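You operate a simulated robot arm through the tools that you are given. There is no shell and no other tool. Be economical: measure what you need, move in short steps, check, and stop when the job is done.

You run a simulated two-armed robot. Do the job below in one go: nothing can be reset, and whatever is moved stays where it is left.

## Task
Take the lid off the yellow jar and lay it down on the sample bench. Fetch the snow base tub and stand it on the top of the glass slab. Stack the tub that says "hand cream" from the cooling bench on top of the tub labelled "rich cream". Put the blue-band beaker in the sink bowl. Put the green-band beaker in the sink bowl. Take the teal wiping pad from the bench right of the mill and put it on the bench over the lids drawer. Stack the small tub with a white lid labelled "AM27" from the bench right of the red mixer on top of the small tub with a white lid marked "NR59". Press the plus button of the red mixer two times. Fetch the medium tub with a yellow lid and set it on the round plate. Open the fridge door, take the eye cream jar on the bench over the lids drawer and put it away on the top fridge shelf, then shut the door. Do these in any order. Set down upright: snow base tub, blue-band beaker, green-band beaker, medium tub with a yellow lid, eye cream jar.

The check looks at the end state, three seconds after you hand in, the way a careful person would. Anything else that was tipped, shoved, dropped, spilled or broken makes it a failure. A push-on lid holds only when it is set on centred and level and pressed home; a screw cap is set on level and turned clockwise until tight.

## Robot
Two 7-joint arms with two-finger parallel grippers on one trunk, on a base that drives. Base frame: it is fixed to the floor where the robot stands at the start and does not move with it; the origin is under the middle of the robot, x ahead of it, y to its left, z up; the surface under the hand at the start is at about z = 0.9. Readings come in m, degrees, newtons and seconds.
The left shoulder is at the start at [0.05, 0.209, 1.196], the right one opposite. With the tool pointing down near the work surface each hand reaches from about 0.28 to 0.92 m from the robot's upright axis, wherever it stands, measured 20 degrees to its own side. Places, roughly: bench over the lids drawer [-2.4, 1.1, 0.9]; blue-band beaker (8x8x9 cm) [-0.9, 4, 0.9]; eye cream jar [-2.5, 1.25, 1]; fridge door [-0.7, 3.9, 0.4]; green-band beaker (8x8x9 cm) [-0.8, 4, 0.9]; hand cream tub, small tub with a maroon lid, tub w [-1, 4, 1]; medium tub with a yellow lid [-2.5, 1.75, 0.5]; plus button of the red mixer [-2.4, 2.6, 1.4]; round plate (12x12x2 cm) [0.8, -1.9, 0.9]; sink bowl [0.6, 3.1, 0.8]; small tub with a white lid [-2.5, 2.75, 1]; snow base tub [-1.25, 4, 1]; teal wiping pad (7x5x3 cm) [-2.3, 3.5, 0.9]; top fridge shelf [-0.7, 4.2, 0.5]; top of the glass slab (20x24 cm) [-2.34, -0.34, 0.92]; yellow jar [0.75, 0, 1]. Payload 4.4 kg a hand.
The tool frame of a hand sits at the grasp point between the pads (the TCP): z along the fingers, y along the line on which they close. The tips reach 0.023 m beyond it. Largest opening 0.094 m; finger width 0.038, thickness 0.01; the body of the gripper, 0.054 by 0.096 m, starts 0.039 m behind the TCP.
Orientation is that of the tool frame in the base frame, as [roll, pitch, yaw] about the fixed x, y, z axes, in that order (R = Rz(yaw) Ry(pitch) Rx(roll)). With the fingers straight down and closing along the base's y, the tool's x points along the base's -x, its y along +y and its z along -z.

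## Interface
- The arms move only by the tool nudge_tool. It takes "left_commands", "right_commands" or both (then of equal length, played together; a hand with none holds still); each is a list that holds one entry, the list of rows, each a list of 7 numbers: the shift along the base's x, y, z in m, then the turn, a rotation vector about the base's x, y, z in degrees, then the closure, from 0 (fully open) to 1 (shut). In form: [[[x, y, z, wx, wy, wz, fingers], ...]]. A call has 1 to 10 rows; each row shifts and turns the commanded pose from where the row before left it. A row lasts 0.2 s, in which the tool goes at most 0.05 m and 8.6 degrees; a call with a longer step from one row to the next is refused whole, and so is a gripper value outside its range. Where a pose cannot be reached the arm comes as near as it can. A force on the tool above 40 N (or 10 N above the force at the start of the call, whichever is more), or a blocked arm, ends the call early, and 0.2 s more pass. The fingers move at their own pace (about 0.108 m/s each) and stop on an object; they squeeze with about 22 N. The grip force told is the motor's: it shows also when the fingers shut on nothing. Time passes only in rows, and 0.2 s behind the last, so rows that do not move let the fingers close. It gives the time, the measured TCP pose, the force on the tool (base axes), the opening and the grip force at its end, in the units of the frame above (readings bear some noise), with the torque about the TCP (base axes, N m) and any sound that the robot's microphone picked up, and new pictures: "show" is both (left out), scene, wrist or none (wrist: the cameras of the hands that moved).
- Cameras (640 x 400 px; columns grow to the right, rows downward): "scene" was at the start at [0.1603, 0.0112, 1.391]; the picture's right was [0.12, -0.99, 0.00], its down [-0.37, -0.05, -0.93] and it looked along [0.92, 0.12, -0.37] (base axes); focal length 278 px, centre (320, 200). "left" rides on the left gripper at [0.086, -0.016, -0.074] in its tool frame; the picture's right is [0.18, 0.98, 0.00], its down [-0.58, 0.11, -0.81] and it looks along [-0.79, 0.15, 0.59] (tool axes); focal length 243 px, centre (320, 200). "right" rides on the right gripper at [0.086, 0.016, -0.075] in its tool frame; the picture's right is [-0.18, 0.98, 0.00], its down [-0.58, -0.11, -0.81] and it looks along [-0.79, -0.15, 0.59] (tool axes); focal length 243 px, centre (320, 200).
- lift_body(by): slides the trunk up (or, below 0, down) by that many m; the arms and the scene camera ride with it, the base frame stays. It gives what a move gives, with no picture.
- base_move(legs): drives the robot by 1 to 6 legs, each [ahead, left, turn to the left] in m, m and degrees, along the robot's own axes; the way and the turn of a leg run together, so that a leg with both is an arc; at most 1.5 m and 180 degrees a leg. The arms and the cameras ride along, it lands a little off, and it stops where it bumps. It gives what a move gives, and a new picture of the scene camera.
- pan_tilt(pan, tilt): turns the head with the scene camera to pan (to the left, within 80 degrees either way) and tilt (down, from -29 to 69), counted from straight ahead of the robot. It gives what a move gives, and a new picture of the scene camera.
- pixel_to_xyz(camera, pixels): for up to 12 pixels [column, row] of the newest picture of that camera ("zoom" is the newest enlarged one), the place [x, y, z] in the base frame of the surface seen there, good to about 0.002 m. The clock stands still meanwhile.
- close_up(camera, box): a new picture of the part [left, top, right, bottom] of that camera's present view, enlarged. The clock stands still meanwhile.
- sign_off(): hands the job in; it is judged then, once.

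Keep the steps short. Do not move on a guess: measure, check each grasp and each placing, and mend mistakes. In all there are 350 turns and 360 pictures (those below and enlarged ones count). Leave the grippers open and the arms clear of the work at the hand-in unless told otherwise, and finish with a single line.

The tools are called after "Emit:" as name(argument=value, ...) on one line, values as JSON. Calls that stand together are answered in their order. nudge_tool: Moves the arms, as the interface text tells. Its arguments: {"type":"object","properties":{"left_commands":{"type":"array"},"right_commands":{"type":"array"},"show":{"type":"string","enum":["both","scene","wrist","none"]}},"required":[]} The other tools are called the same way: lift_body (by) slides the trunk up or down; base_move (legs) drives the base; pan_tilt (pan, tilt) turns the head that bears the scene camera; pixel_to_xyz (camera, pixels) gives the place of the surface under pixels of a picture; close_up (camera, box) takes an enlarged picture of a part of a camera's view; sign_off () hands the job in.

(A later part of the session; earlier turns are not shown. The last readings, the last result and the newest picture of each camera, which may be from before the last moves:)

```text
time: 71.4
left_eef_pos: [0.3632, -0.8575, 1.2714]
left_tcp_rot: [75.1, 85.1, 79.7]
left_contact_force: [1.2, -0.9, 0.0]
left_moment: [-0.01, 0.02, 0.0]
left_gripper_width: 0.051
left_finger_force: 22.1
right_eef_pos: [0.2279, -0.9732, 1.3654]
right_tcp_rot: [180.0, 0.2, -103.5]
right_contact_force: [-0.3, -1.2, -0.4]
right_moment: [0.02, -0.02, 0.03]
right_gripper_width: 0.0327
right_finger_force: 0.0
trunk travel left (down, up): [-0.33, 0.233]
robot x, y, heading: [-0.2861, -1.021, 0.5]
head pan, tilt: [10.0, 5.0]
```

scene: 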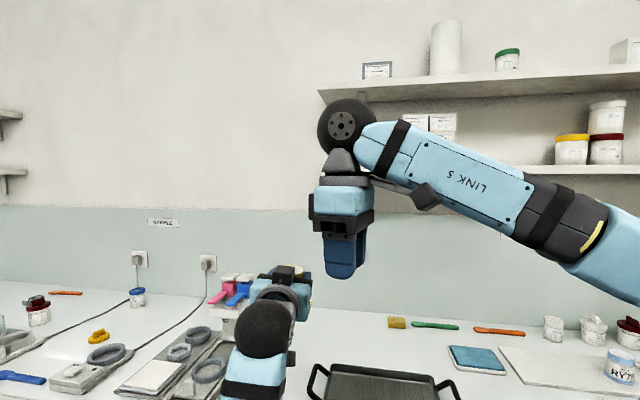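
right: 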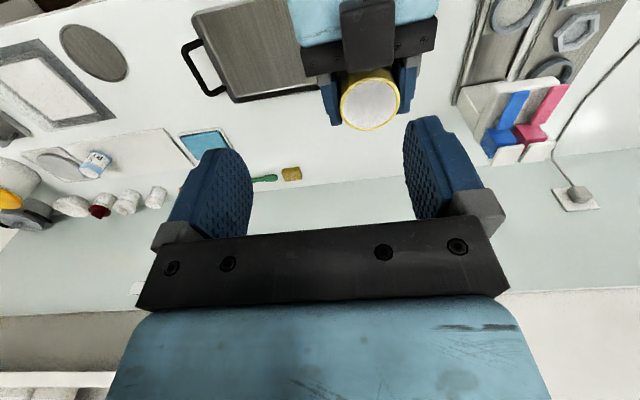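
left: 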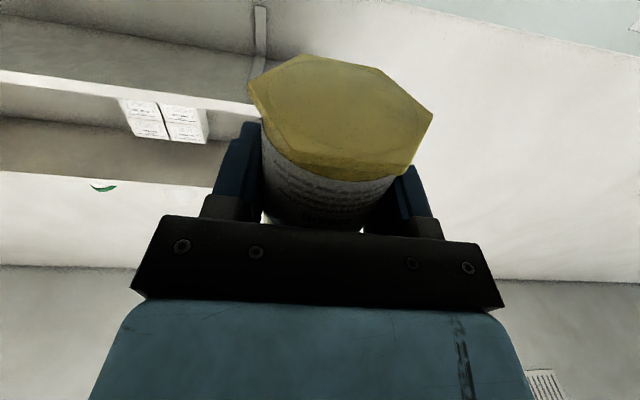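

The +90° turn is out of reach there. I'll return the left hand to its good spot and level it, and take the right hand aside to turn the other way.

Emit:
nudge_tool(left_commands=[[[0.03, 0, 0, 0, 0, 0, 0.8], [0.03, 0, 0, 0, 0, 0, 0.8], [0.025, -0.01, 0, 0, 0, 0, 0.8], [0, -0.01, 0, -2.4, 0.44, 0, 0.8], [0, 0, 0, -2.4, 0.44, 0, 0.8], [0, 0, 0, 0, 0, -2, 0.8], [0, 0, 0, 0, 0, 0, 0.8], [0, 0, 0, 0, 0, 0, 0.8], [0, 0, 0, 0, 0, 0, 0.8], [0, 0, 0, 0, 0, 0, 0.8]]], right_commands=[[[0.03, -0.03, 0, 0, 0, -8.5, 0.65], [0.03, -0.03, 0, 0, 0, -8.5, 0.65], [0.03, -0.03, 0, 0, 0, -8.5, 0.65], [0.03, -0.03, 0, 0, 0, -8.5, 0.65], [0, 0, 0, 0, 0, -8.5, 0.65], [0, 0, 0, 0, 0, -8.5, 0.65], [0, 0, 0, 0, 0, -8.5, 0.65], [0, 0, 0, 0, 0, -8.5, 0.65], [0, 0, 0, 0, 0, -8.5, 0.65], [0, 0, 0, 0, 0, -8.5, 0.65]]], show="none")

Emit:
nudge_tool(right_commands=[[[0, 0, 0, 0, 0, -8.5, 0.65], [0, 0, 0, 0, 0, -8.5, 0.65], [0, 0, 0, 0, 0, -8.5, 0.65], [0, 0, 0, 0, 0, -8.5, 0.65], [0, 0, 0, 0, 0, -8.5, 0.65], [0, 0, 0, 0, 0, -8.5, 0.65], [0, 0, 0, 0, 0, -8.5, 0.65], [0, 0, 0, 0, 0, -8.5, 0.65], [0, 0, 0, 0, 0, -8.5, 0.65], [0, 0, 0, 0, 0, -4, 0.65]]], show="none")

```text
time: 73.6
left_eef_pos: [0.4487, -0.8757, 1.2717]
left_tcp_rot: [-44.2, 89.9, -41.4]
left_contact_force: [0.0, 0.0, -0.4]
left_moment: [0.0, 0.0, -0.01]
left_gripper_width: 0.051
left_finger_force: 22.2
right_eef_pos: [0.3487, -1.0943, 1.3651]
right_tcp_rot: [-180.0, 0.2, 171.3]
right_contact_force: [-0.7, -0.4, 0.4]
right_moment: [0.0, -0.01, 0.04]
right_gripper_width: 0.0328
right_finger_force: 0.1
trunk travel left (down, up): [-0.33, 0.233]
robot x, y, heading: [-0.287, -1.024, 0.3]
head pan, tilt: [10.0, 5.0]
```

```text
time: 75.8
left_eef_pos: [0.4478, -0.8771, 1.2694]
left_tcp_rot: [148.9, 89.8, 151.5]
left_contact_force: [0.0, 0.5, -0.5]
left_moment: [0.05, 0.03, 0.02]
left_gripper_width: 0.051
left_finger_force: 21.3
right_eef_pos: [0.3467, -1.094, 1.3635]
right_tcp_rot: [180.0, 0.3, 90.9]
right_contact_force: [-0.6, 0.2, 0.2]
right_moment: [0.01, 0.02, 0.03]
right_gripper_width: 0.0328
right_finger_force: 0.2
trunk travel left (down, up): [-0.33, 0.233]
robot x, y, heading: [-0.293, -1.0215, 0.3]
head pan, tilt: [10.0, 5.0]
```

The -90° turn works. Moving the right hand over the jar's far wall.

Emit:
nudge_tool(right_commands=[[[0.02, 0.036, 0, 0, 0, 0, 0.65], [0.02, 0.036, 0, 0, 0, 0, 0.65], [0.02, 0.036, 0, 0, 0, 0, 0.65], [0.02, 0.036, 0, 0, 0, 0, 0.65], [0.02, 0.036, 0, 0, 0, 0, 0.65], [0.02, 0.037, 0, 0, 0, 0, 0.65], [0, 0, 0, 0, 0, 0, 0.65]]])

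Emit:
close_up(camera="right", box=[200, 60, 440, 210])

```text
time: 77.4
left_eef_pos: [0.4478, -0.8728, 1.2691]
left_tcp_rot: [-97.7, 89.9, -94.9]
left_contact_force: [-0.4, -0.4, -1.1]
left_moment: [0.02, 0.02, 0.0]
left_gripper_width: 0.051
left_finger_force: 22.3
right_eef_pos: [0.4373, -0.9285, 1.3671]
right_tcp_rot: [179.8, 0.3, 91.1]
right_contact_force: [-0.7, 0.3, 0.5]
right_moment: [0.03, -0.03, 0.0]
right_gripper_width: 0.0328
right_finger_force: 0.2
right hand out of reach, approached as far as the arm can: row 5, 6
trunk travel left (down, up): [-0.33, 0.233]
robot x, y, heading: [-0.2911, -1.0183, 0.4]
head pan, tilt: [10.0, 5.0]
```

scene: 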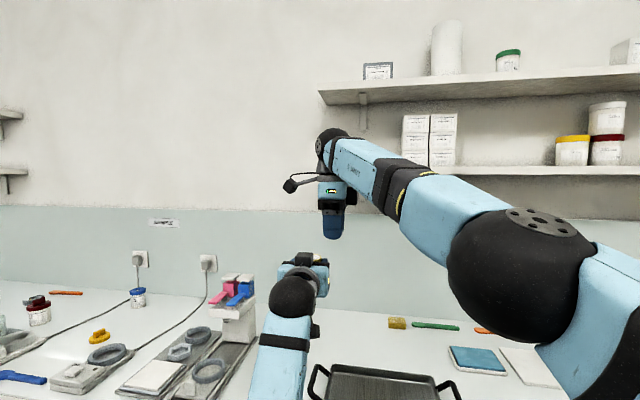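
right: 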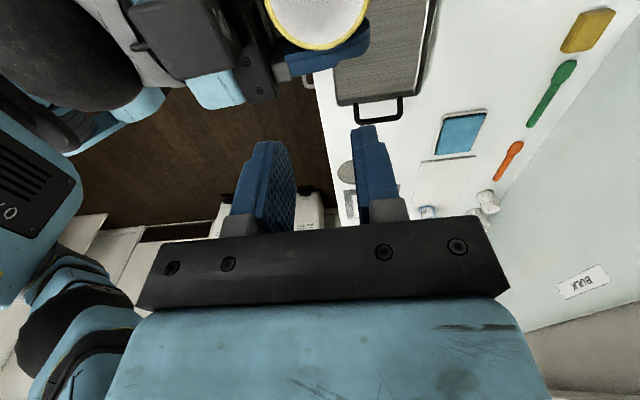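

```text
2.67 times, centred on (320, 135) of right
```

zoom: 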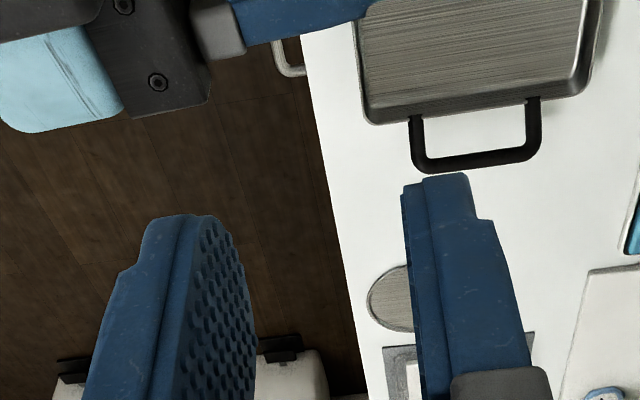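

The right arm is stretched out. I'll yaw the left hand 45° to the right so the jar sits more centrally, and turn the right hand to match.

Emit:
nudge_tool(left_commands=[[[0, 0, 0, 0, 0, -7.5, 0.8], [0, 0, 0, 0, 0, -7.5, 0.8], [0, 0, 0, 0, 0, -7.5, 0.8], [0, 0, 0, 0, 0, -7.5, 0.8], [0, 0, 0, 0, 0, -7.5, 0.8], [0, 0, 0, 0, 0, -7.5, 0.8], [0, 0, 0, 0, 0, 0, 0.8], [0, 0, 0, 0, 0, 0, 0.8], [0, 0, 0, 0, 0, 0, 0.8], [0, 0, 0, 0, 0, 0, 0.8]]], right_commands=[[[-0.02, -0.04, 0, 0, 0, 8.5, 0.65], [-0.02, -0.04, 0, 0, 0, 8.5, 0.65], [-0.02, -0.04, 0, 0, 0, 8.5, 0.65], [-0.02, -0.04, 0, 0, 0, 8.5, 0.65], [-0.02, -0.02, 0, 0, 0, 8.5, 0.65], [0, 0, 0, 0, 0, 8.5, 0.65], [0, 0, 0, 0, 0, 8.5, 0.65], [0, 0, 0, 0, 0, 8.5, 0.65], [0, 0, 0, 0, 0, 8.5, 0.65], [0, 0, 0, 0, 0, 8.5, 0.65]]], show="none")

Emit:
nudge_tool(right_commands=[[[0, 0, 0, 0, 0, 8.4, 0.65], [0, 0, 0, 0, 0, 8.4, 0.65], [0, 0, 0, 0, 0, 8.4, 0.65], [0, 0, 0, 0, 0, 8.4, 0.65], [0, 0, 0, 0, 0, 8.4, 0.65], [0, 0, 0, 0, 0, 8, 0.65]]], show="scene")

```text
time: 79.6
left_eef_pos: [0.4481, -0.878, 1.2702]
left_tcp_rot: [-105.1, 89.7, -147.5]
left_contact_force: [0.7, 0.0, -0.7]
left_moment: [-0.03, 0.02, 0.02]
left_gripper_width: 0.0509
left_finger_force: 22.1
right_eef_pos: [0.3376, -1.1106, 1.3669]
right_tcp_rot: [179.9, 0.2, 176.1]
right_contact_force: [-0.5, -0.2, 0.1]
right_moment: [0.01, -0.04, 0.02]
right_gripper_width: 0.033
right_finger_force: 0.1
trunk travel left (down, up): [-0.33, 0.233]
robot x, y, heading: [-0.2884, -1.0207, 0.3]
head pan, tilt: [10.0, 5.0]
```

```text
time: 81.0
left_eef_pos: [0.4474, -0.8789, 1.2713]
left_tcp_rot: [-104.7, 89.9, -147.2]
left_contact_force: [-0.4, -0.6, 0.9]
left_moment: [0.04, -0.03, 0.01]
left_gripper_width: 0.0513
left_finger_force: 21.9
right_eef_pos: [0.3368, -1.1103, 1.3671]
right_tcp_rot: [-180.0, 0.2, -133.9]
right_contact_force: [-0.5, -0.5, 0.7]
right_moment: [0.01, 0.0, -0.01]
right_gripper_width: 0.0329
right_finger_force: 0.0
trunk travel left (down, up): [-0.33, 0.233]
robot x, y, heading: [-0.2882, -1.0227, 0.4]
head pan, tilt: [10.0, 5.0]
```

scene: 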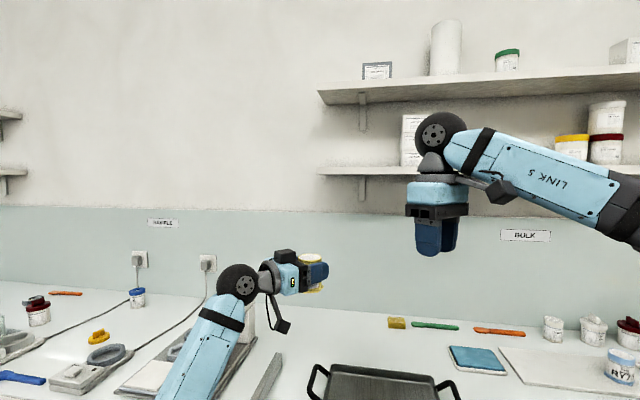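

Left is well placed now, pointing diagonally. Moving the jar toward the middle (0.41, -0.99).

Emit:
nudge_tool(left_commands=[[[-0.013, -0.038, 0, 0, 0, 0, 0.8], [-0.013, -0.038, 0, 0, 0, 0, 0.8], [-0.013, -0.038, 0, 0, 0, 0, 0.8], [0, 0, 0, 0, 0, 0, 0.8], [0, 0, 0, 0, 0, 0, 0.8]]], show="wrist")

Emit:
close_up(camera="right", box=[160, 0, 480, 200])

```text
time: 82.2
left_eef_pos: [0.4087, -0.9949, 1.2708]
left_tcp_rot: [-104.6, 89.8, -147.1]
left_contact_force: [-0.2, 0.6, -0.1]
left_moment: [0.02, 0.02, 0.01]
left_gripper_width: 0.0509
left_finger_force: 22.0
right_eef_pos: [0.3374, -1.1097, 1.3678]
right_tcp_rot: [-179.9, 0.2, -134.0]
right_contact_force: [-0.1, -0.4, -0.2]
right_moment: [0.02, 0.01, -0.02]
right_gripper_width: 0.0329
right_finger_force: 0.0
trunk travel left (down, up): [-0.33, 0.233]
robot x, y, heading: [-0.291, -1.023, 0.4]
head pan, tilt: [10.0, 5.0]
```

left: 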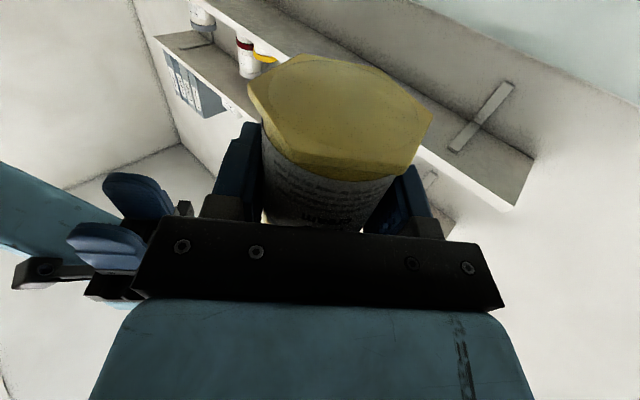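

```text
2.00 times, centred on (320, 100) of right
```

zoom: 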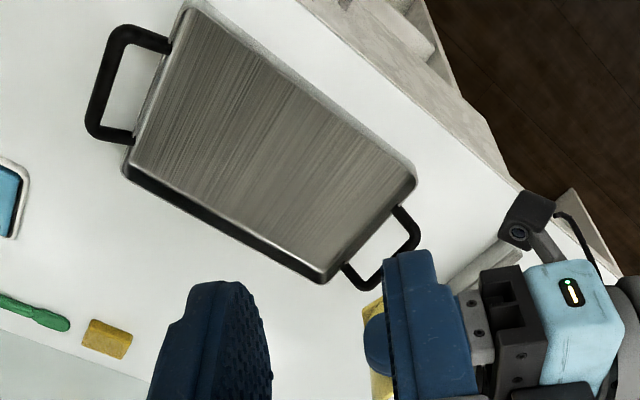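

Moving the right hand above the far wall point (0.422, -1.007).

Emit:
nudge_tool(right_commands=[[[0.021, 0.026, 0.005, 0, 0, 2, 0.65], [0.021, 0.026, 0, 0, 0, 0, 0.65], [0.021, 0.026, 0, 0, 0, 0, 0.65], [0.021, 0.025, 0, 0, 0, 0, 0.65], [0, 0, 0, 0, 0, 0, 0.65], [0, 0, 0, 0, 0, 0, 0.65]]])

Emit:
close_up(camera="right", box=[200, 60, 440, 210])

```text
time: 83.6
left_eef_pos: [0.4083, -0.9948, 1.2701]
left_tcp_rot: [-107.3, 89.8, -149.6]
left_contact_force: [-0.2, 0.3, -0.2]
left_moment: [-0.01, -0.02, 0.0]
left_gripper_width: 0.0512
left_finger_force: 22.1
right_eef_pos: [0.3915, -1.0259, 1.3689]
right_tcp_rot: [180.0, 0.2, -132.1]
right_contact_force: [0.5, 0.1, -0.8]
right_moment: [0.0, 0.0, -0.01]
right_gripper_width: 0.0327
right_finger_force: 0.0
right hand out of reach, approached as far as the arm can: row 3, 4
trunk travel left (down, up): [-0.33, 0.233]
robot x, y, heading: [-0.2891, -1.025, 0.2]
head pan, tilt: [10.0, 5.0]
```

scene: 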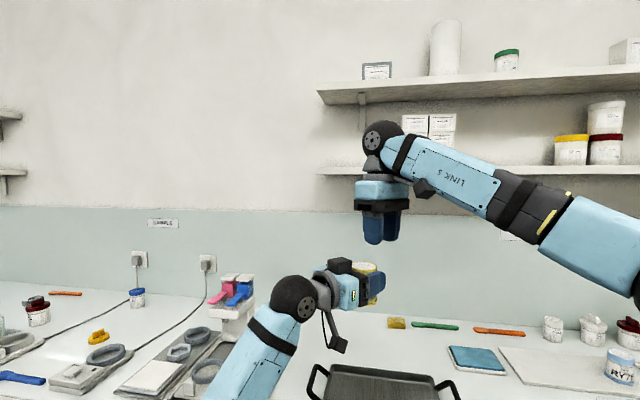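
right: 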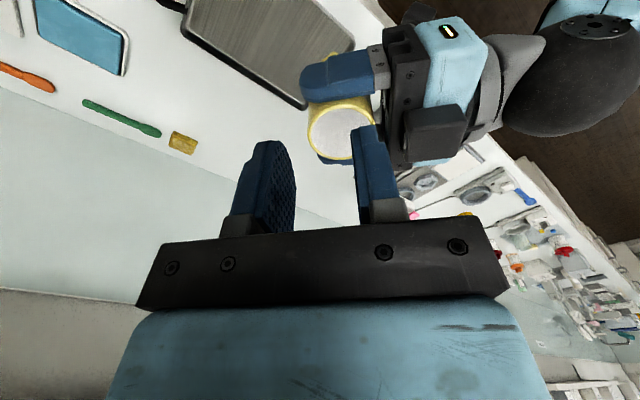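

```text
2.67 times, centred on (320, 135) of right
```

zoom: 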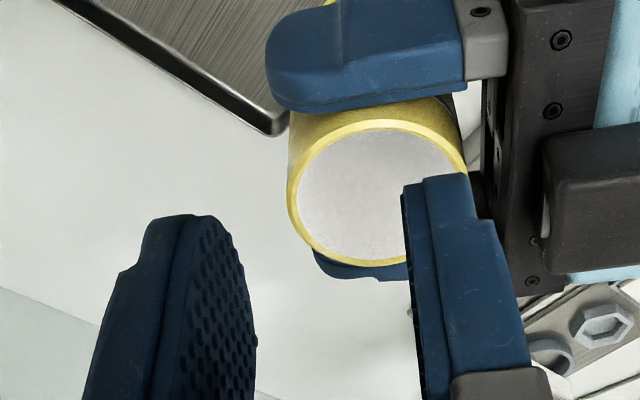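

The right arm is at its reach. I'll bring both hands nearer and the jar lower.

Emit:
nudge_tool(left_commands=[[[-0.02, -0.015, -0.02, 0, 0, 0, 0.8], [-0.02, -0.015, -0.02, 0, 0, 0, 0.8], [-0.02, -0.015, -0.02, 0, 0, 0, 0.8], [-0.02, 0, 0, 0, 0, 0, 0.8], [0, 0, 0, 0, 0, 0, 0.8], [0, 0, 0, 0, 0, 0, 0.8]]], right_commands=[[[-0.02, -0.015, 0, 0, 0, 0, 0.65], [-0.02, -0.015, 0, 0, 0, 0, 0.65], [-0.02, -0.015, -0.01, 0, 0, 0, 0.65], [-0.02, 0, -0.01, 0, 0, 0, 0.65], [0, 0, -0.01, 0, 0, 0, 0.65], [0, 0, 0, 0, 0, 0, 0.65]]], show="wrist")

```text
time: 85.0
left_eef_pos: [0.3305, -1.0387, 1.2117]
left_tcp_rot: [-104.2, 89.8, -146.6]
left_contact_force: [-0.1, 0.1, -2.0]
left_moment: [0.02, 0.01, 0.02]
left_gripper_width: 0.0512
left_finger_force: 22.8
right_eef_pos: [0.3117, -1.0692, 1.3374]
right_tcp_rot: [-180.0, 0.3, -132.0]
right_contact_force: [0.9, 0.5, -0.6]
right_moment: [-0.01, -0.02, -0.02]
right_gripper_width: 0.0329
right_finger_force: 0.0
trunk travel left (down, up): [-0.33, 0.233]
robot x, y, heading: [-0.2896, -1.0223, 0.2]
head pan, tilt: [10.0, 5.0]
```

right: 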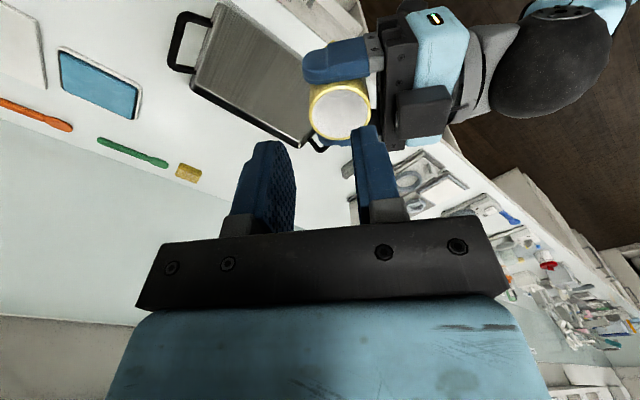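
left: 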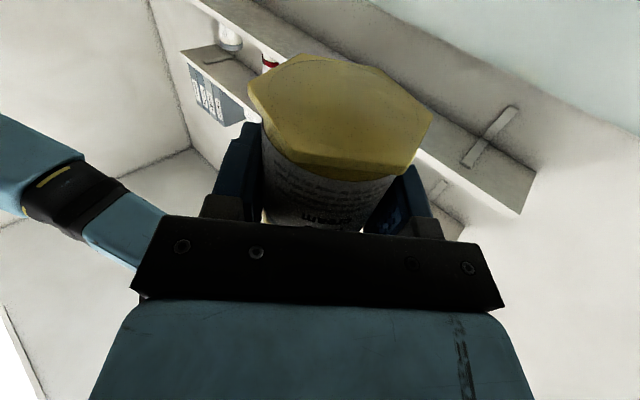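

The left arm lowered without trouble in this posture. Now moving the right to (0.344, -1.051) and measuring.

Emit:
nudge_tool(right_commands=[[[0.016, 0.009, -0.012, 0, 0, 0, 0.65], [0.016, 0.009, -0.012, 0, 0, 0, 0.65], [0, 0, 0, 0, 0, 0, 0.65], [0, 0, 0, 0, 0, 0, 0.65]]], show="none")

Emit:
close_up(camera="right", box=[200, 60, 440, 210])

Emit:
pixel_to_xyz(camera="zoom", pixels=[[300, 190], [380, 130], [340, 250], [430, 130], [170, 260], [450, 220], [360, 180]])

```text
time: 86.0
left_eef_pos: [0.3309, -1.0369, 1.2121]
left_tcp_rot: [-104.3, 89.8, -146.9]
left_contact_force: [-0.8, -0.7, -0.6]
left_moment: [-0.01, 0.01, 0.0]
left_gripper_width: 0.0507
left_finger_force: 22.3
right_eef_pos: [0.3436, -1.0482, 1.3146]
right_tcp_rot: [179.9, 0.2, -132.0]
right_contact_force: [0.3, -0.5, -0.1]
right_moment: [-0.01, -0.03, 0.02]
right_gripper_width: 0.0329
right_finger_force: 0.0
trunk travel left (down, up): [-0.33, 0.233]
robot x, y, heading: [-0.2903, -1.0219, 0.2]
head pan, tilt: [10.0, 5.0]
```

```text
2.67 times, centred on (320, 135) of right
```

zoom: 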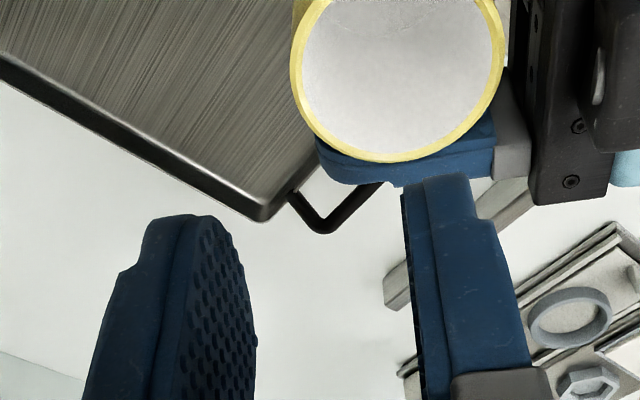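

```text
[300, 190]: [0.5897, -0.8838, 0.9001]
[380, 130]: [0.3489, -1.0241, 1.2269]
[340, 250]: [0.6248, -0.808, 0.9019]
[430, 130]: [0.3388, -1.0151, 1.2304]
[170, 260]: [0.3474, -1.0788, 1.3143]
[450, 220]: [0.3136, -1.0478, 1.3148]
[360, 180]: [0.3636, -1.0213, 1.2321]
```

Emit:
pixel_to_xyz(camera="zoom", pixels=[[400, 158], [294, 70], [498, 60], [330, 130], [460, 135], [398, 161], [310, 105]])

Emit:
close_up(camera="right", box=[240, 0, 480, 150])

```text
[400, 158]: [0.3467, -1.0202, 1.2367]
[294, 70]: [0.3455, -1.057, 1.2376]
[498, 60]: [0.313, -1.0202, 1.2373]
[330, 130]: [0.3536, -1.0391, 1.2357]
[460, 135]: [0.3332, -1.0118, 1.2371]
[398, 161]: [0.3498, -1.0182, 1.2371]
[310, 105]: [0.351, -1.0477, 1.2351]
```

```text
2.67 times, centred on (360, 75) of right
```

zoom: 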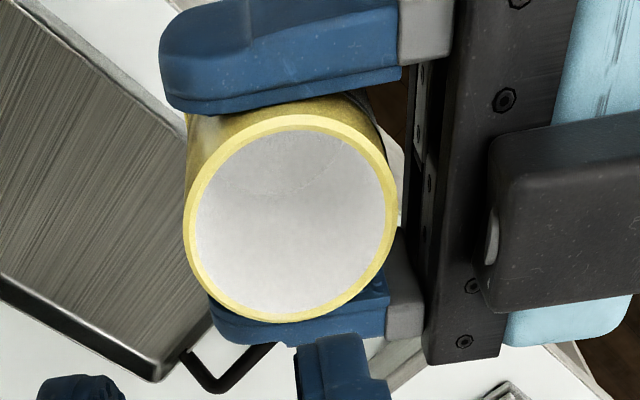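

Emit:
pixel_to_xyz(camera="zoom", pixels=[[290, 120], [290, 316], [190, 225], [391, 210], [220, 150], [365, 290], [365, 145], [215, 290]])

```text
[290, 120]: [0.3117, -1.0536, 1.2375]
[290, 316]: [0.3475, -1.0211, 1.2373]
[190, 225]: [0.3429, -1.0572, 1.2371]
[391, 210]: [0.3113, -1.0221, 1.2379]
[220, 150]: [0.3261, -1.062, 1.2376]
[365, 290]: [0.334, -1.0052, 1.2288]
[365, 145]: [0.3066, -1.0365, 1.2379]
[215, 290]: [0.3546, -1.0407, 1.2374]
```

Rim centre is (0.329, -1.038), z 1.2375. I'll shift the right hand 2 mm and descend so one finger is inside and one outside the far wall.

Emit:
nudge_tool(right_commands=[[[-0.0005, -0.002, -0.02, 0, 0, 0, 0.65], [0, 0, -0.02, 0, 0, 0, 0.65], [0, 0, -0.015, 0, 0, 0, 0.65], [0, 0, 0, 0, 0, 0, 0.65]]], show="wrist")

Emit:
pan_tilt(pan=0, tilt=20)

Emit:
close_up(camera="scene", box=[240, 120, 400, 220])

```text
time: 87.0
left_eef_pos: [0.3313, -1.0383, 1.212]
left_tcp_rot: [-103.5, 89.8, -146.1]
left_contact_force: [0.0, -0.2, -0.1]
left_moment: [-0.02, 0.01, -0.03]
left_gripper_width: 0.0509
left_finger_force: 21.8
right_eef_pos: [0.3434, -1.0513, 1.26]
right_tcp_rot: [-179.9, 0.2, -131.9]
right_contact_force: [0.1, 0.2, -0.1]
right_moment: [-0.01, 0.03, 0.01]
right_gripper_width: 0.0331
right_finger_force: 0.1
trunk travel left (down, up): [-0.33, 0.233]
robot x, y, heading: [-0.2891, -1.0211, 0.2]
head pan, tilt: [10.0, 5.0]
```

right: 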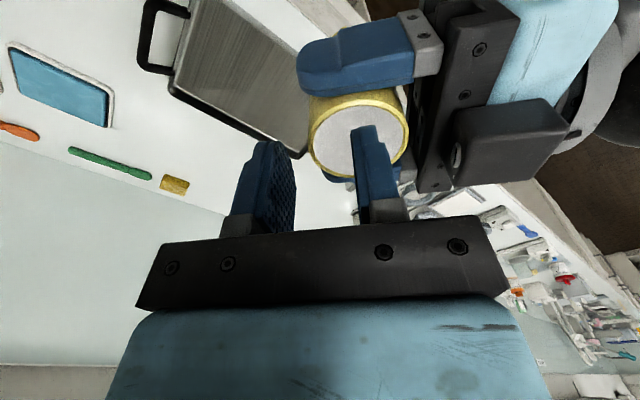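

```text
time: 87.8
left_eef_pos: [0.3309, -1.0391, 1.2122]
left_tcp_rot: [-105.0, 89.8, -147.5]
left_contact_force: [0.2, 0.1, 0.0]
left_moment: [0.01, -0.03, 0.0]
left_gripper_width: 0.0509
left_finger_force: 21.8
right_eef_pos: [0.3433, -1.0504, 1.2597]
right_tcp_rot: [-179.9, 0.2, -132.1]
right_contact_force: [-0.6, -0.6, 0.1]
right_moment: [0.0, 0.01, 0.01]
right_gripper_width: 0.0329
right_finger_force: 0.0
trunk travel left (down, up): [-0.33, 0.233]
robot x, y, heading: [-0.2837, -1.0226, 0.6]
head pan, tilt: [0.0, 20.0]
```

scene: 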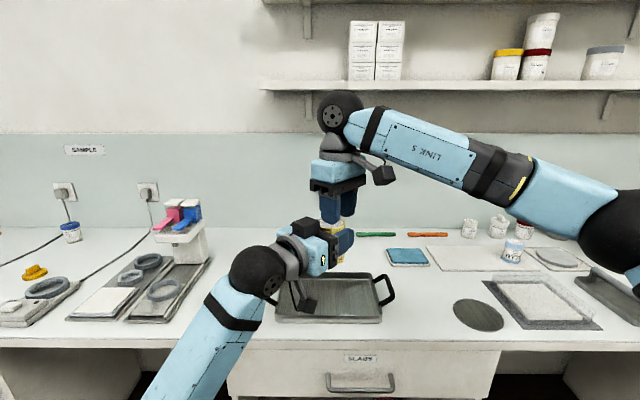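

```text
4.00 times, centred on (320, 170) of scene
```

zoom: 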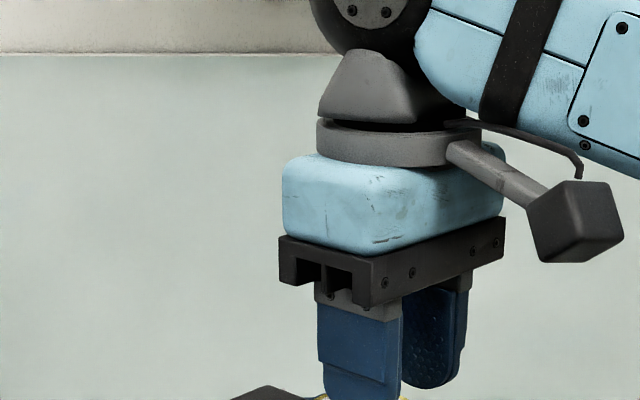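

Aligned. Descending another 27 mm, then closing on the wall.

Emit:
nudge_tool(right_commands=[[[0, 0, -0.01, 0, 0, 0, 0.65], [0, 0, -0.01, 0, 0, 0, 0.65], [0, 0, -0.007, 0, 0, 0, 0.65], [0, 0, 0, 0, 0, 0, 0.65], [0, 0, 0, 0, 0, 0, 0.8], [0, 0, 0, 0, 0, 0, 1], [0, 0, 0, 0, 0, 0, 1], [0, 0, 0, 0, 0, 0, 1]]], show="wrist")

Emit:
close_up(camera="scene", box=[260, 160, 420, 280])

```text
time: 89.6
left_eef_pos: [0.3301, -1.0396, 1.2129]
left_tcp_rot: [-69.2, 89.8, -111.9]
left_contact_force: [2.6, -28.7, 13.3]
left_moment: [0.24, -0.01, 0.48]
left_gripper_width: 0.0509
left_finger_force: 21.8
right_eef_pos: [0.3414, -1.0515, 1.2314]
right_tcp_rot: [179.9, 0.2, -131.8]
right_contact_force: [-2.4, 28.1, -13.8]
right_moment: [0.07, -0.14, -0.79]
right_gripper_width: 0.0146
right_finger_force: 21.9
trunk travel left (down, up): [-0.33, 0.233]
robot x, y, heading: [-0.2909, -1.0201, 0.3]
head pan, tilt: [0.0, 20.0]
```

right: 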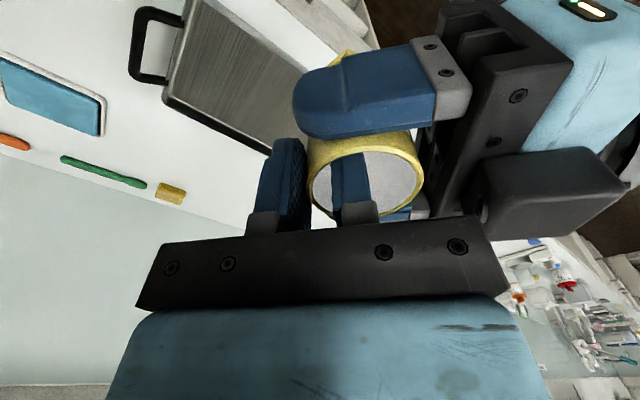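

```text
3.33 times, centred on (340, 220) of scene
```

zoom: 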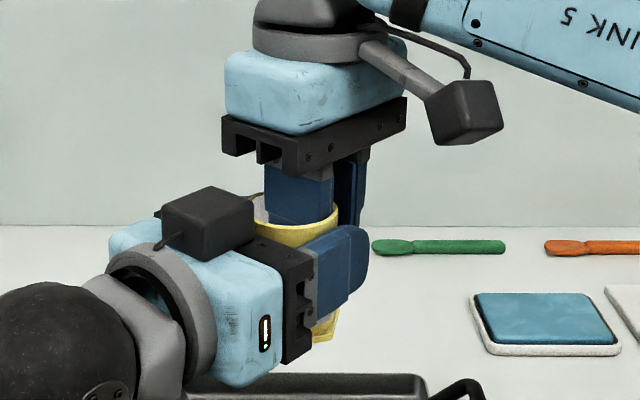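

The wall is gripped (14.6 mm, as computed). Now opening the left hand and, after a pause, backing it straight out.

Emit:
nudge_tool(left_commands=[[[0, 0, 0, 0, 0, 0, 0.5], [0, 0, 0, 0, 0, 0, 0], [0, 0, 0, 0, 0, 0, 0], [0, 0, 0, 0, 0, 0, 0]]], show="wrist")

Emit:
close_up(camera="scene", box=[260, 160, 420, 280])

```text
time: 90.6
left_eef_pos: [0.3311, -1.0394, 1.2107]
left_tcp_rot: [-111.6, 89.8, -154.0]
left_contact_force: [0.1, 0.3, 0.1]
left_moment: [-0.02, -0.02, 0.01]
left_gripper_width: 0.0939
left_finger_force: 0.1
right_eef_pos: [0.343, -1.0536, 1.233]
right_tcp_rot: [-180.0, 0.2, -132.2]
right_contact_force: [0.0, 0.9, 0.2]
right_moment: [0.01, 0.02, 0.01]
right_gripper_width: 0.0127
right_finger_force: 21.9
trunk travel left (down, up): [-0.33, 0.233]
robot x, y, heading: [-0.2871, -1.0214, 0.6]
head pan, tilt: [0.0, 20.0]
```

left: 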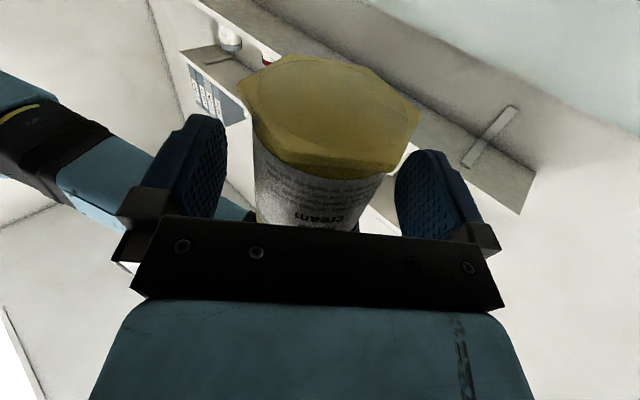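

```text
3.33 times, centred on (340, 220) of scene
```

zoom: 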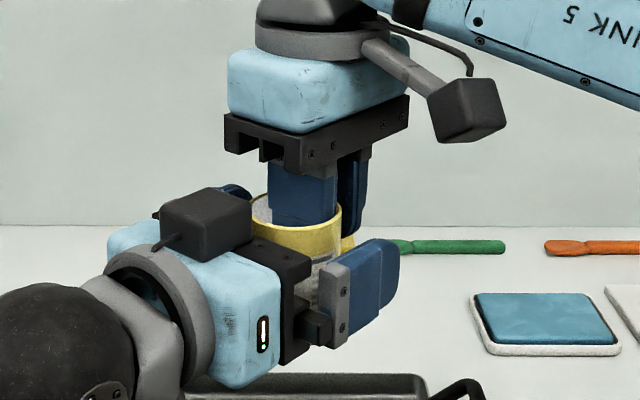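

The jar hangs upright in the right hand. Backing the left hand out along its axis.

Emit:
nudge_tool(left_commands=[[[-0.026, 0.0235, 0, 0, 0, 0, 0], [-0.026, 0.0235, 0, 0, 0, 0, 0], [-0.026, 0.0235, 0, 0, 0, 0, 0], [-0.026, 0.0235, 0, 0, 0, 0, 0], [0, 0.03, 0, 0, 0, 0, 0], [0, 0.03, 0, 0, 0, 0, 0]]], show="scene")

```text
time: 92.0
left_eef_pos: [0.2277, -0.8823, 1.2096]
left_tcp_rot: [-89.2, 89.7, -131.7]
left_contact_force: [-0.6, -0.7, -0.6]
left_moment: [0.04, 0.01, 0.01]
left_gripper_width: 0.094
left_finger_force: 0.1
right_eef_pos: [0.3421, -1.0528, 1.2326]
right_tcp_rot: [179.9, 0.2, -131.9]
right_contact_force: [-0.7, 0.3, -0.7]
right_moment: [-0.05, 0.01, -0.02]
right_gripper_width: 0.0127
right_finger_force: 22.1
trunk travel left (down, up): [-0.33, 0.233]
robot x, y, heading: [-0.2824, -1.0196, 0.6]
head pan, tilt: [0.0, 20.0]
```

scene: 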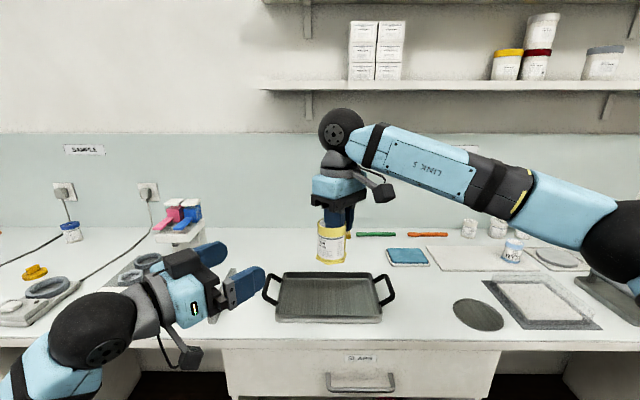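

Jar held cleanly. Now turning the left hand back to pointing down, raising it slightly.

Emit:
nudge_tool(left_commands=[[[0, 0.02, 0.02, 5.47, 6.08, 0, 0], [0, 0.02, 0.02, 5.47, 6.08, 0, 0], [0, 0.02, 0.02, 5.47, 6.08, 0, 0], [0, 0.02, 0, 5.47, 6.08, 0, 0], [0, 0, 0, 5.47, 6.08, 0, 0], [0, 0, 0, 5.47, 6.08, 0, 0], [0, 0, 0, 5.47, 6.08, 0, 0], [0, 0, 0, 5.47, 6.08, 0, 0], [0, 0, 0, 5.47, 6.08, 0, 0], [0, 0, 0, 5.47, 6.08, 0, 0]]], show="none")

Emit:
nudge_tool(left_commands=[[[0, 0, 0, 5.3, 5.9, 0, 0], [0, 0, 0, 0, 0, 8.4, 0], [0, 0, 0, 0, 0, 8.4, 0], [0, 0, 0, 0, 0, 8.4, 0], [0, 0, 0, 0, 0, 8.4, 0], [0, 0, 0, 0, 0, 8.4, 0], [0, 0, 0, 0, 0, 0, 0]]], show="scene")

```text
time: 94.2
left_eef_pos: [0.2255, -0.805, 1.2706]
left_tcp_rot: [-179.5, 8.1, 138.2]
left_contact_force: [-0.5, -0.3, -0.1]
left_moment: [0.01, 0.0, -0.01]
left_gripper_width: 0.0938
left_finger_force: 0.0
right_eef_pos: [0.3416, -1.0537, 1.2321]
right_tcp_rot: [-180.0, 0.2, -132.1]
right_contact_force: [-0.1, 0.8, 0.1]
right_moment: [0.01, 0.0, -0.02]
right_gripper_width: 0.0126
right_finger_force: 21.8
trunk travel left (down, up): [-0.33, 0.233]
robot x, y, heading: [-0.2888, -1.0223, 0.4]
head pan, tilt: [0.0, 20.0]
```

```text
time: 95.8
left_eef_pos: [0.2255, -0.8052, 1.2696]
left_tcp_rot: [-179.5, 0.2, -179.7]
left_contact_force: [-0.2, -1.2, 0.5]
left_moment: [-0.01, -0.05, 0.03]
left_gripper_width: 0.0938
left_finger_force: 0.0
right_eef_pos: [0.3426, -1.0539, 1.2329]
right_tcp_rot: [-180.0, 0.2, -132.0]
right_contact_force: [-0.4, -0.3, 0.2]
right_moment: [-0.02, 0.0, -0.01]
right_gripper_width: 0.0128
right_finger_force: 21.8
trunk travel left (down, up): [-0.33, 0.233]
robot x, y, heading: [-0.2904, -1.0244, 0.3]
head pan, tilt: [0.0, 20.0]
```

scene: 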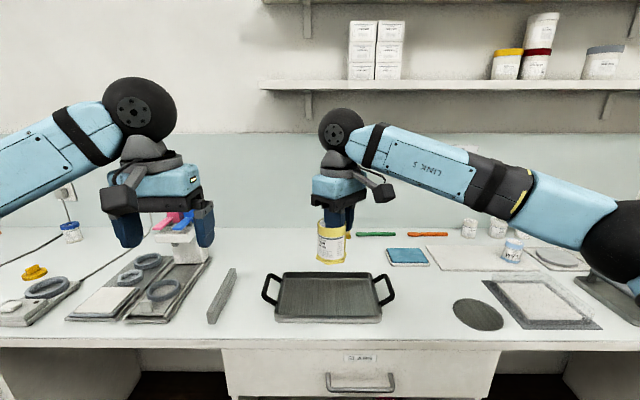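

Driving back left 1.12 m, then forward 0.27 m, to return the jar to its original place.

Emit:
base_move(legs=[[0, 1.12, 0], [0.27, 0, 0]])

Emit:
pan_tilt(pan=10, tilt=42)

```text
time: 107.5
left_eef_pos: [0.5092, 0.3048, 1.27]
left_tcp_rot: [-179.4, 0.2, 178.4]
left_contact_force: [-0.4, 0.4, 0.0]
left_moment: [0.01, -0.01, -0.01]
left_gripper_width: 0.0938
left_finger_force: 0.1
right_eef_pos: [0.6189, 0.0526, 1.2317]
right_tcp_rot: [180.0, 0.2, -134.0]
right_contact_force: [0.3, -0.1, -0.7]
right_moment: [-0.02, 0.0, 0.02]
right_gripper_width: 0.0127
right_finger_force: 22.0
trunk travel left (down, up): [-0.33, 0.233]
robot x, y, heading: [-0.0113, 0.1077, -1.7]
head pan, tilt: [0.0, 20.0]
```

scene: 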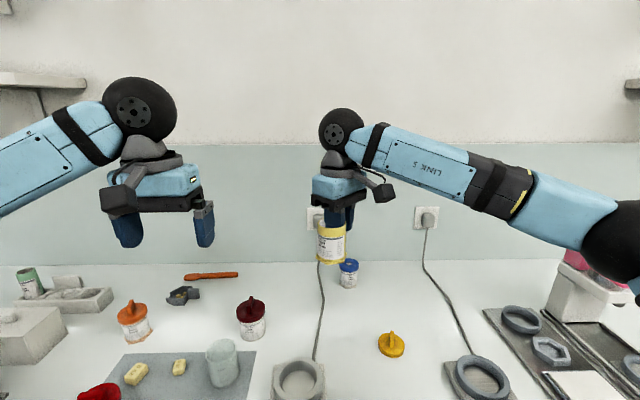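

```text
time: 108.3
left_eef_pos: [0.5099, 0.3059, 1.2691]
left_tcp_rot: [-179.5, 0.3, 178.4]
left_contact_force: [0.5, 0.2, 0.8]
left_moment: [0.03, 0.0, -0.01]
left_gripper_width: 0.0939
left_finger_force: 0.0
right_eef_pos: [0.6196, 0.0523, 1.2328]
right_tcp_rot: [-179.9, 0.2, -133.8]
right_contact_force: [-0.1, -0.5, -0.6]
right_moment: [0.0, -0.03, -0.01]
right_gripper_width: 0.0126
right_finger_force: 21.4
trunk travel left (down, up): [-0.33, 0.233]
robot x, y, heading: [-0.008, 0.1041, -1.2]
head pan, tilt: [10.0, 42.0]
```

scene: 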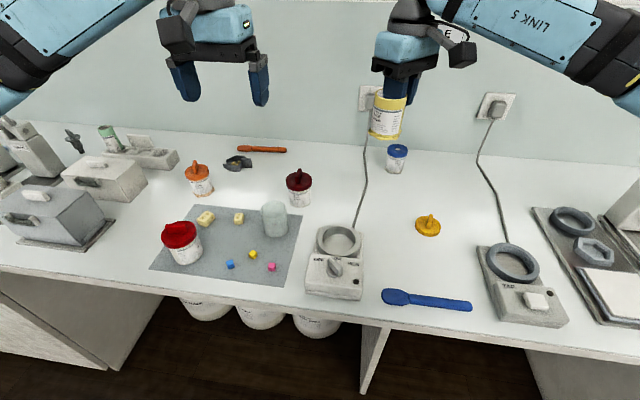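

Jar centre now about (0.606, 0.065). Moving it over (0.659, 0.126) and lowering to just above the bench.

Emit:
nudge_tool(right_commands=[[[0.0265, 0.0305, 0, 0, 0, 0, 1], [0.0265, 0.0305, 0, 0, 0, 0, 1], [0, 0, -0.045, 0, 0, 0, 1], [0, 0, -0.045, 0, 0, 0, 1], [0, 0, -0.045, 0, 0, 0, 1], [0, 0, -0.045, 0, 0, 0, 1], [0, 0, -0.045, 0, 0, 0, 1], [0, 0, -0.015, 0, 0, 0, 1], [0, 0, 0, 0, 0, 0, 1]]], show="none")

Emit:
close_up(camera="scene", box=[280, 100, 440, 260])

```text
time: 110.3
left_eef_pos: [0.5095, 0.306, 1.2692]
left_tcp_rot: [-179.5, 0.3, 178.5]
left_contact_force: [0.2, -0.1, -0.1]
left_moment: [-0.04, -0.01, 0.02]
left_gripper_width: 0.0942
left_finger_force: 0.1
right_eef_pos: [0.674, 0.1133, 0.9913]
right_tcp_rot: [-179.9, 0.2, -133.9]
right_contact_force: [-0.5, 0.1, -0.4]
right_moment: [0.04, 0.03, 0.07]
right_gripper_width: 0.0127
right_finger_force: 22.1
trunk travel left (down, up): [-0.33, 0.233]
robot x, y, heading: [-0.0135, 0.1075, -1.4]
head pan, tilt: [10.0, 42.0]
```

```text
2.50 times, centred on (360, 180) of scene
```

zoom: 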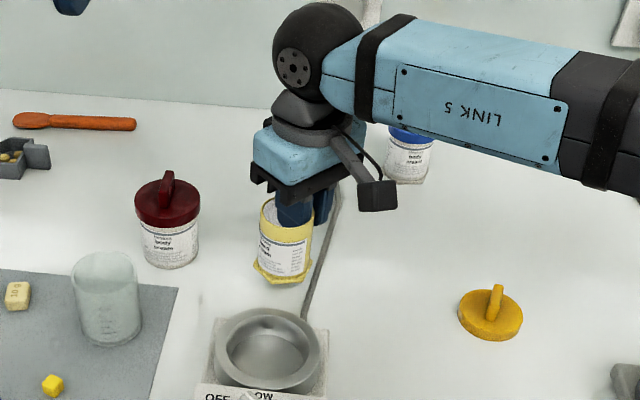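

Creeping down to contact.

Emit:
nudge_tool(right_commands=[[[0, 0, -0.008, 0, 0, 0, 1], [0, 0, -0.004, 0, 0, 0, 1], [0, 0, -0.003, 0, 0, 0, 1], [0, 0, 0, 0, 0, 0, 1]]], show="none")

Emit:
nudge_tool(right_commands=[[[0, 0, -0.002, 0, 0, 0, 1], [0, 0, -0.002, 0, 0, 0, 1], [0, 0, 0, 0, 0, 0, 1]]], show="none")

Emit:
close_up(camera="scene", box=[310, 130, 406, 226])

```text
time: 111.3
left_eef_pos: [0.5094, 0.3046, 1.2712]
left_tcp_rot: [-179.5, 0.2, 178.4]
left_contact_force: [-0.1, 0.8, 0.2]
left_moment: [0.01, 0.0, 0.0]
left_gripper_width: 0.0939
left_finger_force: 0.1
right_eef_pos: [0.6728, 0.1147, 0.9765]
right_tcp_rot: [-179.9, 0.2, -133.9]
right_contact_force: [-0.2, 0.2, -1.0]
right_moment: [0.0, 0.0, 0.01]
right_gripper_width: 0.0126
right_finger_force: 22.5
trunk travel left (down, up): [-0.33, 0.233]
robot x, y, heading: [-0.0097, 0.1028, -1.5]
head pan, tilt: [10.0, 42.0]
```

```text
time: 112.1
left_eef_pos: [0.5094, 0.3056, 1.2701]
left_tcp_rot: [-179.6, 0.2, 178.4]
left_contact_force: [-0.5, 0.7, 0.3]
left_moment: [0.02, 0.02, -0.01]
left_gripper_width: 0.094
left_finger_force: 0.0
right_eef_pos: [0.6733, 0.1131, 0.9726]
right_tcp_rot: [180.0, 0.3, -133.9]
right_contact_force: [-0.8, -0.5, -1.0]
right_moment: [0.02, 0.07, 0.01]
right_gripper_width: 0.0128
right_finger_force: 22.3
trunk travel left (down, up): [-0.33, 0.233]
robot x, y, heading: [-0.0127, 0.1033, -1.4]
head pan, tilt: [10.0, 42.0]
```

```text
4.17 times, centred on (358, 178) of scene
```

zoom: 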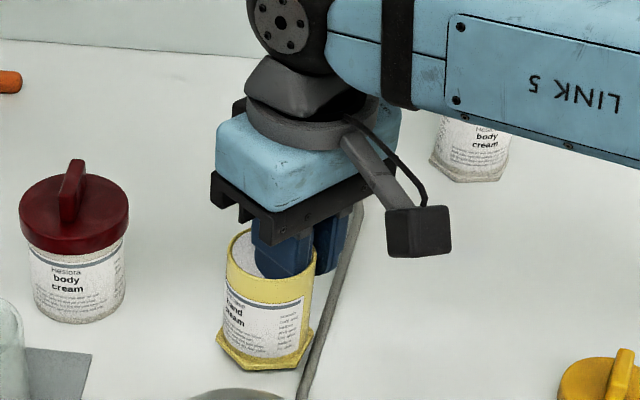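

Emit:
nudge_tool(right_commands=[[[0, 0, -0.002, 0, 0, 0, 1], [0, 0, -0.002, 0, 0, 0, 1], [0, 0, 0, 0, 0, 0, 1]]], show="none")

Emit:
pixel_to_xyz(camera="zoom", pixels=[[262, 365], [262, 372], [250, 330], [230, 270], [300, 360]])

```text
time: 112.9
left_eef_pos: [0.5091, 0.305, 1.27]
left_tcp_rot: [-179.6, 0.2, 178.4]
left_contact_force: [0.4, 0.0, -0.5]
left_moment: [0.03, 0.0, 0.0]
left_gripper_width: 0.0941
left_finger_force: 0.0
right_eef_pos: [0.6734, 0.1123, 0.9681]
right_tcp_rot: [180.0, 0.1, -133.8]
right_contact_force: [-0.1, -0.1, 0.2]
right_moment: [-0.03, 0.0, 0.0]
right_gripper_width: 0.013
right_finger_force: 21.9
trunk travel left (down, up): [-0.33, 0.233]
robot x, y, heading: [-0.011, 0.1019, -1.6]
head pan, tilt: [10.0, 42.0]
```

```text
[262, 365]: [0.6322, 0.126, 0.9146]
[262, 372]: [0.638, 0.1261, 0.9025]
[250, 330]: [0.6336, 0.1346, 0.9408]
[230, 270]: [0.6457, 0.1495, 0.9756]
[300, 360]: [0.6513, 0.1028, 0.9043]
```

Emit:
nudge_tool(right_commands=[[[0, 0, -0.002, 0, 0, 0, 1], [0, 0, -0.001, 0, 0, 0, 1], [0, 0, 0, 0, 0, 0, 1]]], show="none")

Emit:
close_up(camera="scene", box=[310, 130, 406, 226])

```text
time: 113.7
left_eef_pos: [0.51, 0.3058, 1.27]
left_tcp_rot: [-179.4, 0.2, 178.4]
left_contact_force: [0.4, 0.6, 0.3]
left_moment: [-0.01, 0.01, -0.02]
left_gripper_width: 0.094
left_finger_force: 0.2
right_eef_pos: [0.6719, 0.1129, 0.9674]
right_tcp_rot: [179.9, 0.3, -133.8]
right_contact_force: [0.1, -0.2, 0.0]
right_moment: [0.02, -0.01, 0.02]
right_gripper_width: 0.0127
right_finger_force: 21.5
trunk travel left (down, up): [-0.33, 0.233]
robot x, y, heading: [-0.0122, 0.1064, -1.6]
head pan, tilt: [10.0, 42.0]
```

```text
4.17 times, centred on (358, 178) of scene
```

zoom: 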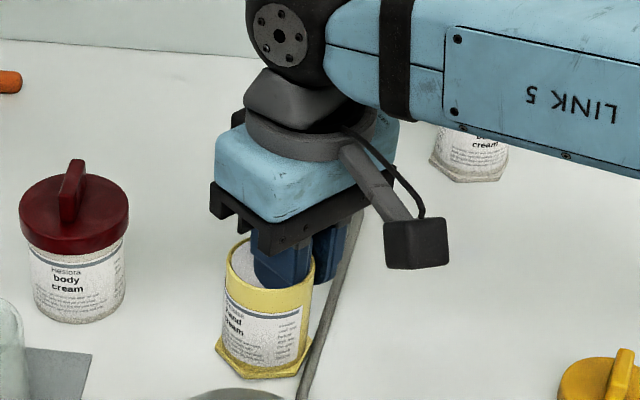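

Emit:
nudge_tool(right_commands=[[[0, 0, -0.002, 0, 0, 0, 1], [0, 0, 0, 0, 0, 0, 1], [0, 0, 0, 0, 0, 0, 1]]], show="none")

```text
time: 114.5
left_eef_pos: [0.5089, 0.3058, 1.2706]
left_tcp_rot: [-179.4, 0.3, 178.4]
left_contact_force: [0.3, 0.0, 0.3]
left_moment: [0.0, 0.02, 0.01]
left_gripper_width: 0.0939
left_finger_force: 0.0
right_eef_pos: [0.6704, 0.1136, 0.9658]
right_tcp_rot: [-180.0, 0.2, -133.9]
right_contact_force: [-0.3, 1.0, 5.5]
right_moment: [0.01, 0.11, 0.01]
right_gripper_width: 0.0126
right_finger_force: 22.4
trunk travel left (down, up): [-0.33, 0.233]
robot x, y, heading: [-0.0089, 0.101, -1.2]
head pan, tilt: [10.0, 42.0]
```

Contact. Opening a little and lifting straight out.

Emit:
nudge_tool(right_commands=[[[0, 0, 0, 0, 0, 0, 0.8], [0, 0, 0, 0, 0, 0, 0.7], [0, 0, 0, 0, 0, 0, 0.7], [0, 0, 0.02, 0, 0, 0, 0.7], [0, 0, 0.03, 0, 0, 0, 0.7], [0, 0, 0.045, 0, 0, 0, 0.7], [0, 0, 0.045, 0, 0, 0, 0.7], [0, 0, 0.045, 0, 0, -8, 0.5], [0, 0, 0.045, 0, 0, -8, 0], [0, 0, 0.045, 0, 0, -8, 0]]], show="none")

Emit:
close_up(camera="scene", box=[280, 130, 440, 250])

```text
time: 116.7
left_eef_pos: [0.5084, 0.3056, 1.2706]
left_tcp_rot: [-179.5, 0.3, 178.5]
left_contact_force: [0.2, 0.8, 1.0]
left_moment: [-0.04, -0.02, 0.01]
left_gripper_width: 0.0939
left_finger_force: 0.1
right_eef_pos: [0.6698, 0.1135, 1.2412]
right_tcp_rot: [180.0, 0.2, -157.9]
right_contact_force: [0.3, -0.5, 0.7]
right_moment: [-0.02, -0.03, -0.01]
right_gripper_width: 0.0941
right_finger_force: 0.0
trunk travel left (down, up): [-0.33, 0.233]
robot x, y, heading: [-0.0099, 0.1039, -1.4]
head pan, tilt: [10.0, 42.0]
```

```text
3.33 times, centred on (360, 190) of scene
```

zoom: 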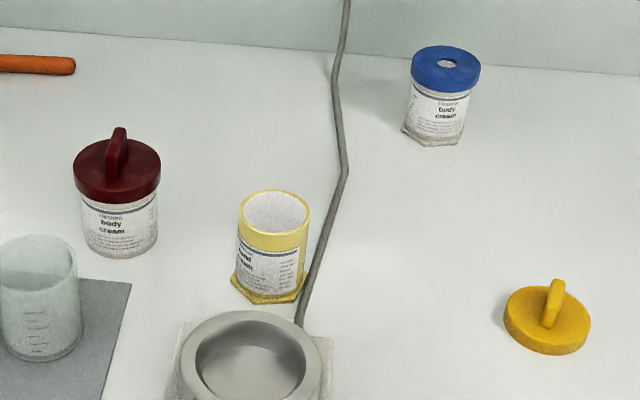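

Jar stands upright at its place and the lid lies on the bench. I'll check the heater knob, which the forearm was near earlier.

Emit:
close_up(camera="scene", box=[280, 210, 400, 310])

```text
4.00 times, centred on (340, 260) of scene
```

zoom: 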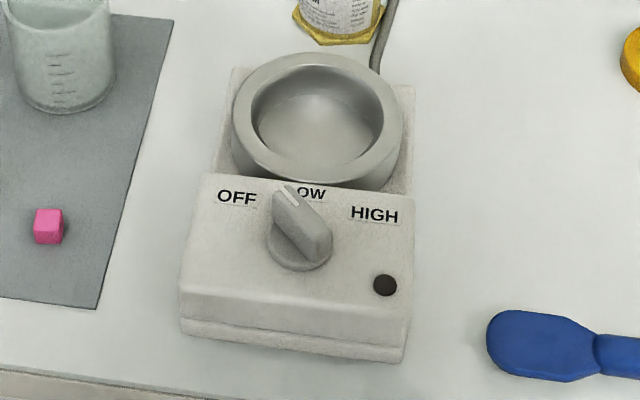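

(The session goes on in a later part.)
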